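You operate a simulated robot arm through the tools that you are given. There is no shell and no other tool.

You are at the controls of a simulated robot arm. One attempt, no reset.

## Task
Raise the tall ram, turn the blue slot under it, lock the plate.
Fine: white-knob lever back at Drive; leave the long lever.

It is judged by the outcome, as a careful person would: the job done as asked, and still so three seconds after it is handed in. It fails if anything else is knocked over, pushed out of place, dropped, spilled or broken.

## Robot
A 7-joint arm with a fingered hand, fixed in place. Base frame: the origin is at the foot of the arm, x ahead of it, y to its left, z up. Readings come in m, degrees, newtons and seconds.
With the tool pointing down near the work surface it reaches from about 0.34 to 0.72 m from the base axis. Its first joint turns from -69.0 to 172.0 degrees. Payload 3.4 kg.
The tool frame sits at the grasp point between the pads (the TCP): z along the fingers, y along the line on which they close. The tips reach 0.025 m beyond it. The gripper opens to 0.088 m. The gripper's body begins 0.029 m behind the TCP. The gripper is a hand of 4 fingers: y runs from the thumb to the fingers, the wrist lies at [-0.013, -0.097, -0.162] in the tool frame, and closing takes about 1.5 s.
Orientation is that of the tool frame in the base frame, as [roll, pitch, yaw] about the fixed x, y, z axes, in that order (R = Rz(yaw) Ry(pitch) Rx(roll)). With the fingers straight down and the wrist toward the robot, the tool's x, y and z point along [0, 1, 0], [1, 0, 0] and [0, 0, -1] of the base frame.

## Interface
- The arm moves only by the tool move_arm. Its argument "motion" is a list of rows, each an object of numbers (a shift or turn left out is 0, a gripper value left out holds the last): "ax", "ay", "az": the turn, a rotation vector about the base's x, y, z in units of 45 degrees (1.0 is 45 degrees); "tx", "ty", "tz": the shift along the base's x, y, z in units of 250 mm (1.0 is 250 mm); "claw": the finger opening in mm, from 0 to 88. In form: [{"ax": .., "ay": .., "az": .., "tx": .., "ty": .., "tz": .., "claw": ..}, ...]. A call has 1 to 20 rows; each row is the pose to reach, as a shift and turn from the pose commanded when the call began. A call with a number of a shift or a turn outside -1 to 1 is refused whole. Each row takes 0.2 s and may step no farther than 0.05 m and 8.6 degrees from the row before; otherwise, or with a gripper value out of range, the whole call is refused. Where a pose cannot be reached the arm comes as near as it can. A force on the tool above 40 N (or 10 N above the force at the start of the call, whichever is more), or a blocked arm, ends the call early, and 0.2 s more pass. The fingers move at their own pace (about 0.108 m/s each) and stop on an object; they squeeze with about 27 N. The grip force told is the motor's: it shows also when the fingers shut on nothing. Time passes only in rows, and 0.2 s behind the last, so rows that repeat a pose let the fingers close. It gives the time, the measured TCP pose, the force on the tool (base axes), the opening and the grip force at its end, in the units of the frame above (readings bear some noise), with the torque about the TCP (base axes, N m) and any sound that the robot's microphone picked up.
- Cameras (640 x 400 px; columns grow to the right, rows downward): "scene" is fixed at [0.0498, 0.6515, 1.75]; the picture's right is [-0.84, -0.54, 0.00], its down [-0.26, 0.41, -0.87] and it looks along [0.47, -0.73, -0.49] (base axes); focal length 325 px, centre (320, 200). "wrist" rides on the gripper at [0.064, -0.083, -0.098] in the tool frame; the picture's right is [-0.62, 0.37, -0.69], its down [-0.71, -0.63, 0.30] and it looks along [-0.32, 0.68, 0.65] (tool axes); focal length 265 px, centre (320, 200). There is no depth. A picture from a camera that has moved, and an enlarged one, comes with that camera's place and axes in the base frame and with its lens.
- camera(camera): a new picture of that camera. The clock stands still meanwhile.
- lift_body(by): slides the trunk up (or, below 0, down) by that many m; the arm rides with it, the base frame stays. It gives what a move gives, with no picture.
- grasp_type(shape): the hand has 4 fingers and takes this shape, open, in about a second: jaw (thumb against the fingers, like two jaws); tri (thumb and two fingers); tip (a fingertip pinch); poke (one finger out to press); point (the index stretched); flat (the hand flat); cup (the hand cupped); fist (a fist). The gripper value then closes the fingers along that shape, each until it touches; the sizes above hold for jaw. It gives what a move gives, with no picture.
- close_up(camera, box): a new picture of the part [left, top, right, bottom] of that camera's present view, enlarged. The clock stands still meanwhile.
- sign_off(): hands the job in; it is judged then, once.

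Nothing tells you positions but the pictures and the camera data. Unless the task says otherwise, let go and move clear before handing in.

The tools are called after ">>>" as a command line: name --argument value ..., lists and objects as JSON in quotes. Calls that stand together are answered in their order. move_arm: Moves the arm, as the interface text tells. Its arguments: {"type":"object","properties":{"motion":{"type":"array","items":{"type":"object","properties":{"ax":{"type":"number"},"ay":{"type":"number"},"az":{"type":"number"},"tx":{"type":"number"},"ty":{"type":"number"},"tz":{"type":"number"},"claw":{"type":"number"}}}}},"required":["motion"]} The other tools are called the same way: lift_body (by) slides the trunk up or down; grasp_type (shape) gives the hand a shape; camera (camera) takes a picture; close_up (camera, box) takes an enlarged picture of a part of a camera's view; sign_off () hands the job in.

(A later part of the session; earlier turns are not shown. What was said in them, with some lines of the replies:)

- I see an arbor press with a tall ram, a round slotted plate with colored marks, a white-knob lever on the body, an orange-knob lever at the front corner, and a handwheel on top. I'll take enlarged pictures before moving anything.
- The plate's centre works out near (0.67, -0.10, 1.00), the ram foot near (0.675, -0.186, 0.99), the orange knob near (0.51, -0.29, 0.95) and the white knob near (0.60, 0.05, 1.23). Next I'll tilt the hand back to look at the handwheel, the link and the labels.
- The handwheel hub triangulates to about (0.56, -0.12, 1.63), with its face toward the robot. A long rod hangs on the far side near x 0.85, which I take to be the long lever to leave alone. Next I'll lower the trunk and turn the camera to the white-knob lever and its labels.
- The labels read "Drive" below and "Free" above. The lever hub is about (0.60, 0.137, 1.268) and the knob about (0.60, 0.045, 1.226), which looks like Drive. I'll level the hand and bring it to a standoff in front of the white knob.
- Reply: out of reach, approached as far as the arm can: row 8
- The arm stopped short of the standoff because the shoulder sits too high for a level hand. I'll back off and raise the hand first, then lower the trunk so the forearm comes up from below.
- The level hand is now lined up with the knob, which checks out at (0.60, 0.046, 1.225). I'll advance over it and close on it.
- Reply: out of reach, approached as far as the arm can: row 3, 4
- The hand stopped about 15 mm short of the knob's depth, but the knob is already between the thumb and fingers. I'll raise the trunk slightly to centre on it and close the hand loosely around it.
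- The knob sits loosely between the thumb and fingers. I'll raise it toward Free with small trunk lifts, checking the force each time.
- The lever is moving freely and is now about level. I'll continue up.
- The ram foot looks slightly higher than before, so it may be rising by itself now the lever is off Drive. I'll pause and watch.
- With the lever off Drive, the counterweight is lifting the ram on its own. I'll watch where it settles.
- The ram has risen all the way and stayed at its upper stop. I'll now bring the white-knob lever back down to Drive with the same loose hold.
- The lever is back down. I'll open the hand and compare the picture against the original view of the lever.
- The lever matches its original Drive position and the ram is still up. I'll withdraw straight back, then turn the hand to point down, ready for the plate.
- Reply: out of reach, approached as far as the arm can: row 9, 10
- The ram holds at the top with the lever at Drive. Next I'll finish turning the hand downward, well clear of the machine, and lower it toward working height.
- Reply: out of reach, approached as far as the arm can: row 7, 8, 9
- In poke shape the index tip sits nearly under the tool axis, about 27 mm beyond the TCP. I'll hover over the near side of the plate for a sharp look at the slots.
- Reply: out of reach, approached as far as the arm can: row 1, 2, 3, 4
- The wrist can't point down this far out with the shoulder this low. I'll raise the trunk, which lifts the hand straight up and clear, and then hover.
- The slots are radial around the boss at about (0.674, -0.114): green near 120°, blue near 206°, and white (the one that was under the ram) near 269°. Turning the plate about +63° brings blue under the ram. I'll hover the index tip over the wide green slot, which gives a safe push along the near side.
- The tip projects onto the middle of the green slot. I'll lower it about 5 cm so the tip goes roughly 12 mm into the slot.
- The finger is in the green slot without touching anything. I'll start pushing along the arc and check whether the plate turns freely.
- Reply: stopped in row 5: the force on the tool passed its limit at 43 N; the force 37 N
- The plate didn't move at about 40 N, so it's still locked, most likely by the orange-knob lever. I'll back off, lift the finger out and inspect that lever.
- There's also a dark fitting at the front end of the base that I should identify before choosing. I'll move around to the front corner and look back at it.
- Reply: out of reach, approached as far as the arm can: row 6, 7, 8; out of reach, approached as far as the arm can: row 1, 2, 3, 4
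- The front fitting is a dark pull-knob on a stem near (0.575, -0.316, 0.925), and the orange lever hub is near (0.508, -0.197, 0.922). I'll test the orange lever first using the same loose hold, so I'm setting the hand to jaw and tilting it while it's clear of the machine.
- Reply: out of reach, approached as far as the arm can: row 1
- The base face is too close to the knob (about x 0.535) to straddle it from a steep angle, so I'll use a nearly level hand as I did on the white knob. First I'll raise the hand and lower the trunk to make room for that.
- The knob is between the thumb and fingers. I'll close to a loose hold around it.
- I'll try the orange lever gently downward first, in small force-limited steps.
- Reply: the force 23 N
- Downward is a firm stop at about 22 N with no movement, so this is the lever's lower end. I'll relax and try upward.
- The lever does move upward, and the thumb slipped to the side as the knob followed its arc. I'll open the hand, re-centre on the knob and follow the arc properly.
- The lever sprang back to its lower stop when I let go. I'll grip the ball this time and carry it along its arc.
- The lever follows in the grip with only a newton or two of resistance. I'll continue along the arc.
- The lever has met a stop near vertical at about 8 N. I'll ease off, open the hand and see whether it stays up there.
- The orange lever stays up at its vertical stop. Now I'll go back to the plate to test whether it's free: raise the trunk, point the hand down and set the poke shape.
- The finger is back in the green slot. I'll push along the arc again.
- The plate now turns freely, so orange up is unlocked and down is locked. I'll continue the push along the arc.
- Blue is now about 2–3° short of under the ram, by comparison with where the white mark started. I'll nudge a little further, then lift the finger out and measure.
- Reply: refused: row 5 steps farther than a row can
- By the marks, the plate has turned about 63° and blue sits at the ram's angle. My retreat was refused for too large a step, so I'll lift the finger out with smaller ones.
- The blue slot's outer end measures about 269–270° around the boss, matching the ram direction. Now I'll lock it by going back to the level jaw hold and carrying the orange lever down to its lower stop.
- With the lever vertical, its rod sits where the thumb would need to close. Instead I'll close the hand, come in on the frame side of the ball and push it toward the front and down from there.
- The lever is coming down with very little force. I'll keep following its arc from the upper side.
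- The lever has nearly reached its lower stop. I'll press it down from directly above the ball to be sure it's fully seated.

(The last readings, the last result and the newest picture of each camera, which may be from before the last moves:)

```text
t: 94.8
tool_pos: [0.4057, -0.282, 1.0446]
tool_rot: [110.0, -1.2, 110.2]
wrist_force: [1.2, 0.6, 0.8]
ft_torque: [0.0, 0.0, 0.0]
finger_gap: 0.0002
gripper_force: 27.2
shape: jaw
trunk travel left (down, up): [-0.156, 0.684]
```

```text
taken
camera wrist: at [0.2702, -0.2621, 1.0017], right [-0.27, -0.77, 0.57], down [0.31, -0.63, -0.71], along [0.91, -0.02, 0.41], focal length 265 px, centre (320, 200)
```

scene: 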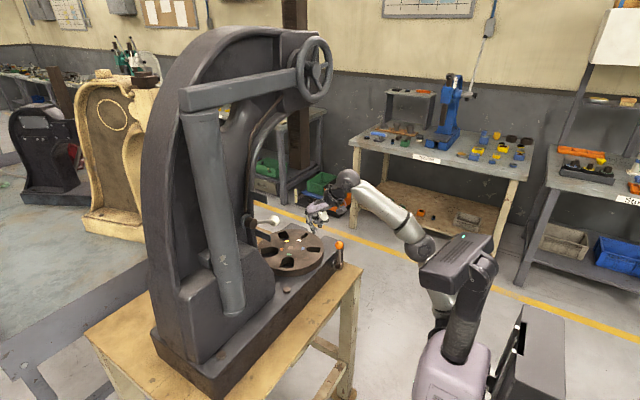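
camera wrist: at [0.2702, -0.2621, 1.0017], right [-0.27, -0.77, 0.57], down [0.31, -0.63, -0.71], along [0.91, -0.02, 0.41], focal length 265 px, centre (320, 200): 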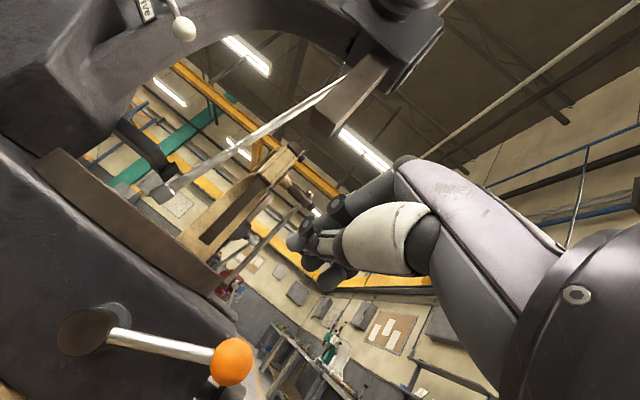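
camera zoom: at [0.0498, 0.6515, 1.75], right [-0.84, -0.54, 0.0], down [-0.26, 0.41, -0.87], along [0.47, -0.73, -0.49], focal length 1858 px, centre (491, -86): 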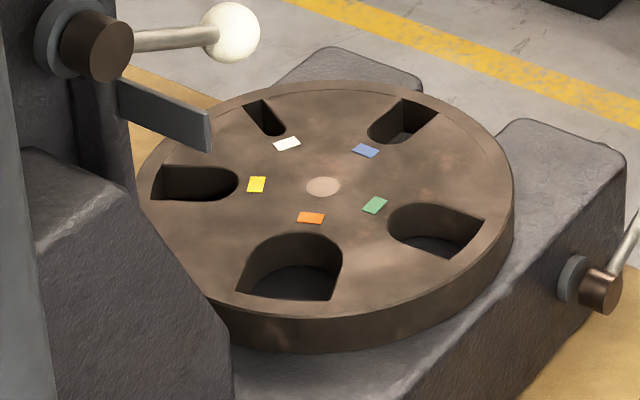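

The orange lever is back at its lower, locked stop after a firm press, and the blue slot is still under the ram line. I'll do a final check of the ram, the white-knob lever, the long lever and the surroundings.

>>> camera --camera "scene"

>>> close_up --camera "scene" --box '[220, 180, 380, 310]'

>>> close_up --camera "scene" --box '[250, 90, 350, 250]'

>>> move_arm --motion '[{"tz": 0.1, "tx": -0.05, "claw": 40}, {"tz": 0.25, "tx": -0.1, "claw": 88}, {"tz": 0.4, "tx": -0.1, "claw": 88}, {"tz": 0.5, "tx": -0.1, "claw": 88}]'

>>> camera --camera "wrist"

```text
taken
```

scene: 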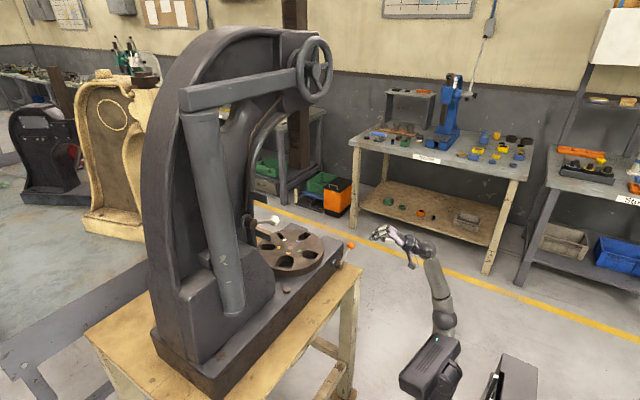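

```text
3.08 times, centred on (300, 245) of scene
camera zoom: at [0.0498, 0.6515, 1.75], right [-0.84, -0.54, 0.0], down [-0.26, 0.41, -0.87], along [0.47, -0.73, -0.49], focal length 1000 px, centre (382, 62)
```

zoom: 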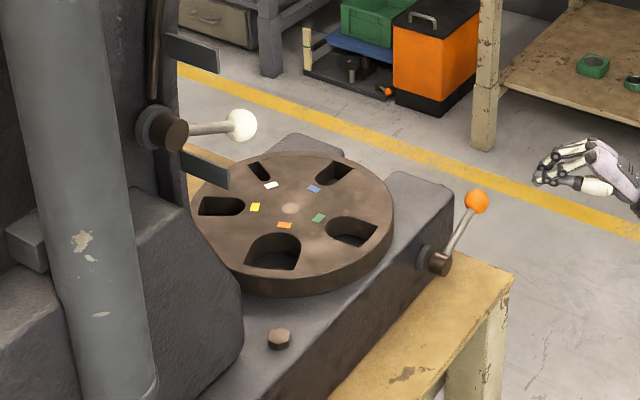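

```text
2.50 times, centred on (300, 170) of scene
camera zoom: at [0.0498, 0.6515, 1.75], right [-0.84, -0.54, 0.0], down [-0.26, 0.41, -0.87], along [0.47, -0.73, -0.49], focal length 813 px, centre (370, 275)
```

zoom: 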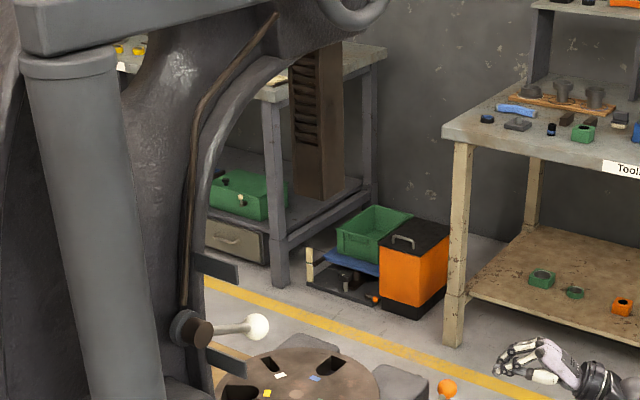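

```text
t: 95.8
tool_pos: [0.3748, -0.2676, 1.0967]
tool_rot: [110.1, -1.1, 110.3]
wrist_force: [1.0, -0.2, 1.1]
ft_torque: [0.02, -0.02, 0.0]
finger_gap: 0.0876
gripper_force: 0.1
shape: jaw
out of reach, approached as far as the arm can: row 2, 3, 4
trunk travel left (down, up): [-0.156, 0.684]
```

```text
taken
camera wrist: at [0.2402, -0.2466, 1.053], right [-0.27, -0.77, 0.57], down [0.31, -0.63, -0.71], along [0.91, -0.02, 0.41], focal length 265 px, centre (320, 200)
```

wrist: 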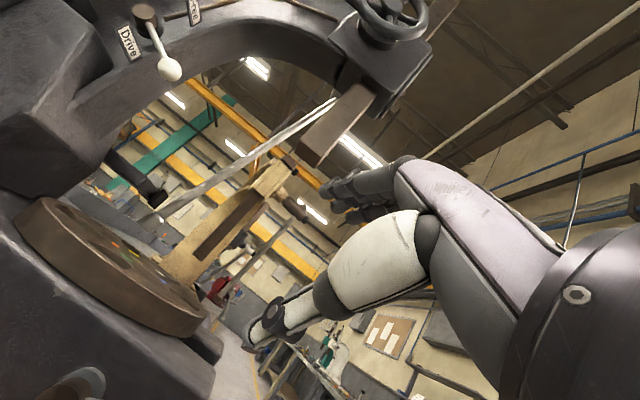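

The ram is up, the white knob is at Drive, the orange lever is down, and nothing else looks disturbed. I'll take one more look from a higher angle to confirm the blue slot lines up with the ram.

>>> lift_body --by 0.35

>>> move_arm --motion '[{"ax": -0.05, "ay": 0.14}, {"ax": -0.1, "ay": 0.28}, {"ax": -0.15, "ay": 0.42}, {"ax": -0.2, "ay": 0.56}, {"ax": -0.25, "ay": 0.7}, {"ax": -0.3, "ay": 0.84}]'

>>> camera --camera "wrist"

>>> close_up --camera "scene" --box '[250, 215, 330, 285]'

```text
t: 99.2
tool_pos: [0.375, -0.2671, 1.4472]
tool_rot: [110.1, -1.1, 110.2]
wrist_force: [-0.2, 0.2, 0.2]
ft_torque: [-0.01, 0.03, -0.01]
finger_gap: 0.0877
gripper_force: 0.1
shape: jaw
trunk travel left (down, up): [-0.506, 0.334]
```

```text
t: 100.6
tool_pos: [0.3628, -0.2316, 1.3239]
tool_rot: [147.8, -1.6, 110.6]
wrist_force: [-0.6, 0.7, -0.2]
ft_torque: [0.01, -0.05, 0.02]
finger_gap: 0.0876
gripper_force: 0.0
shape: jaw
out of reach, approached as far as the arm can: row 1, 2, 3, 4, 5, 6
trunk travel left (down, up): [-0.506, 0.334]
```

```text
taken
camera wrist: at [0.2263, -0.2144, 1.3636], right [0.17, -0.62, 0.76], down [-0.1, -0.78, -0.61], along [0.98, 0.03, -0.2], focal length 265 px, centre (320, 200)
```

wrist: 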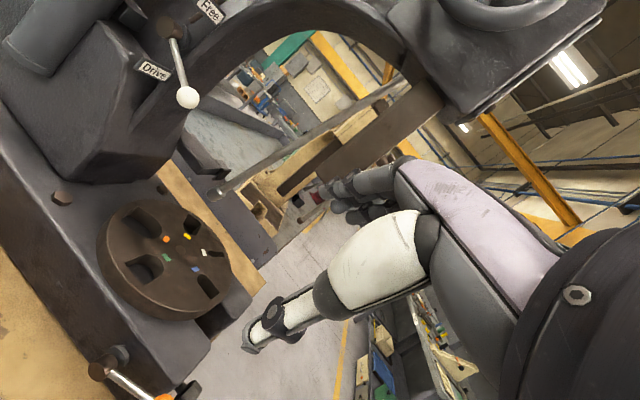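

```text
5.71 times, centred on (290, 250) of scene
camera zoom: at [0.0498, 0.6515, 1.75], right [-0.84, -0.54, 0.0], down [-0.26, 0.41, -0.87], along [0.47, -0.73, -0.49], focal length 1858 px, centre (491, -86)
```

zoom: 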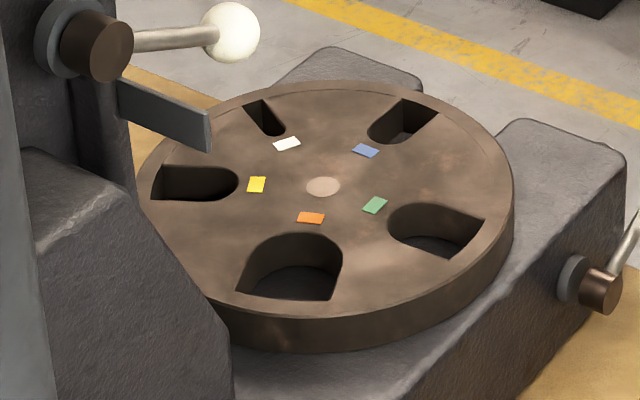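

>>> close_up --camera "wrist" --box '[80, 160, 260, 340]'

>>> close_up --camera "wrist" --box '[80, 0, 460, 340]'

```text
2.22 times, centred on (170, 250) of wrist
camera zoom: at [0.2263, -0.2144, 1.3636], right [0.17, -0.62, 0.76], down [-0.1, -0.78, -0.61], along [0.98, 0.03, -0.2], focal length 590 px, centre (653, 89)
```

zoom: 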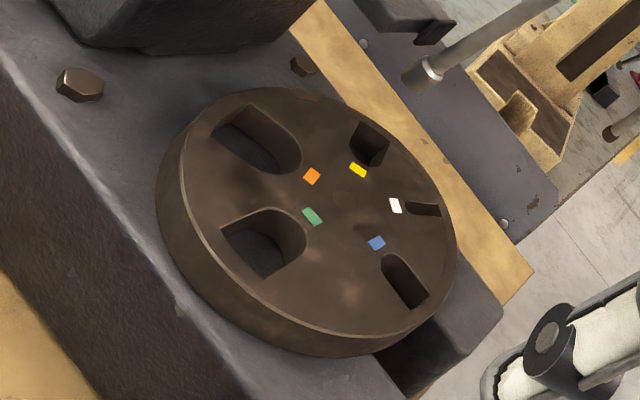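

```text
1.18 times, centred on (270, 170) of wrist
camera zoom: at [0.2263, -0.2144, 1.3636], right [0.17, -0.62, 0.76], down [-0.1, -0.78, -0.61], along [0.98, 0.03, -0.2], focal length 312 px, centre (379, 235)
```

zoom: 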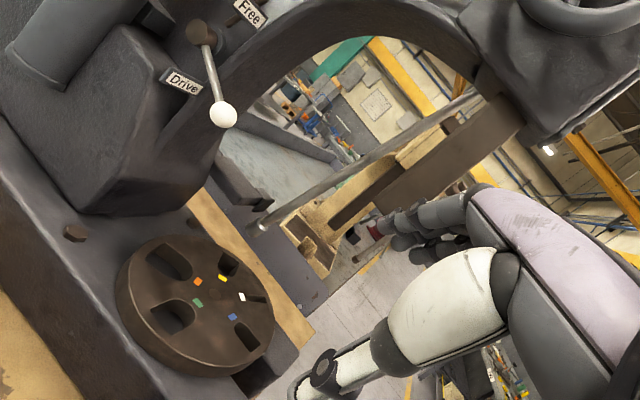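

From both cameras the blue slot runs straight toward the front, under the raised ram. The white knob is at Drive, the orange lever is down in its locked position, and the long lever and everything else are where they started. The hand is open and clear, so I'm handing in.

>>> sign_off

```text
The job is handed in.
```

The ram is raised, the blue slot is under it, and the plate's lock lever is down. I handed the job in with the hand open and clear of the machine.

- **Ram:** moving the white-knob lever off Drive let the ram rise by itself to its upper stop, about 0.3 m above the plate. It has stayed there since, and I never touched the handwheel.
- **White-knob lever:** it is back at Drive, in the same spot as at the start.
- **Blue slot:** I turned the plate about 63°. The slot lines up with the ram to within about 1–2° by the cameras.
- **Plate lock:** I first pushed the plate at about 40 N before finding it was still locked. The orange-knob lever is the lock: up is free, down is locked. I pressed it back down to its original stop, but did not push on the plate again to test it.
- **Long lever:** not touched, and its end reads the same place as at the start.

Nothing else appeared moved in the final pictures.
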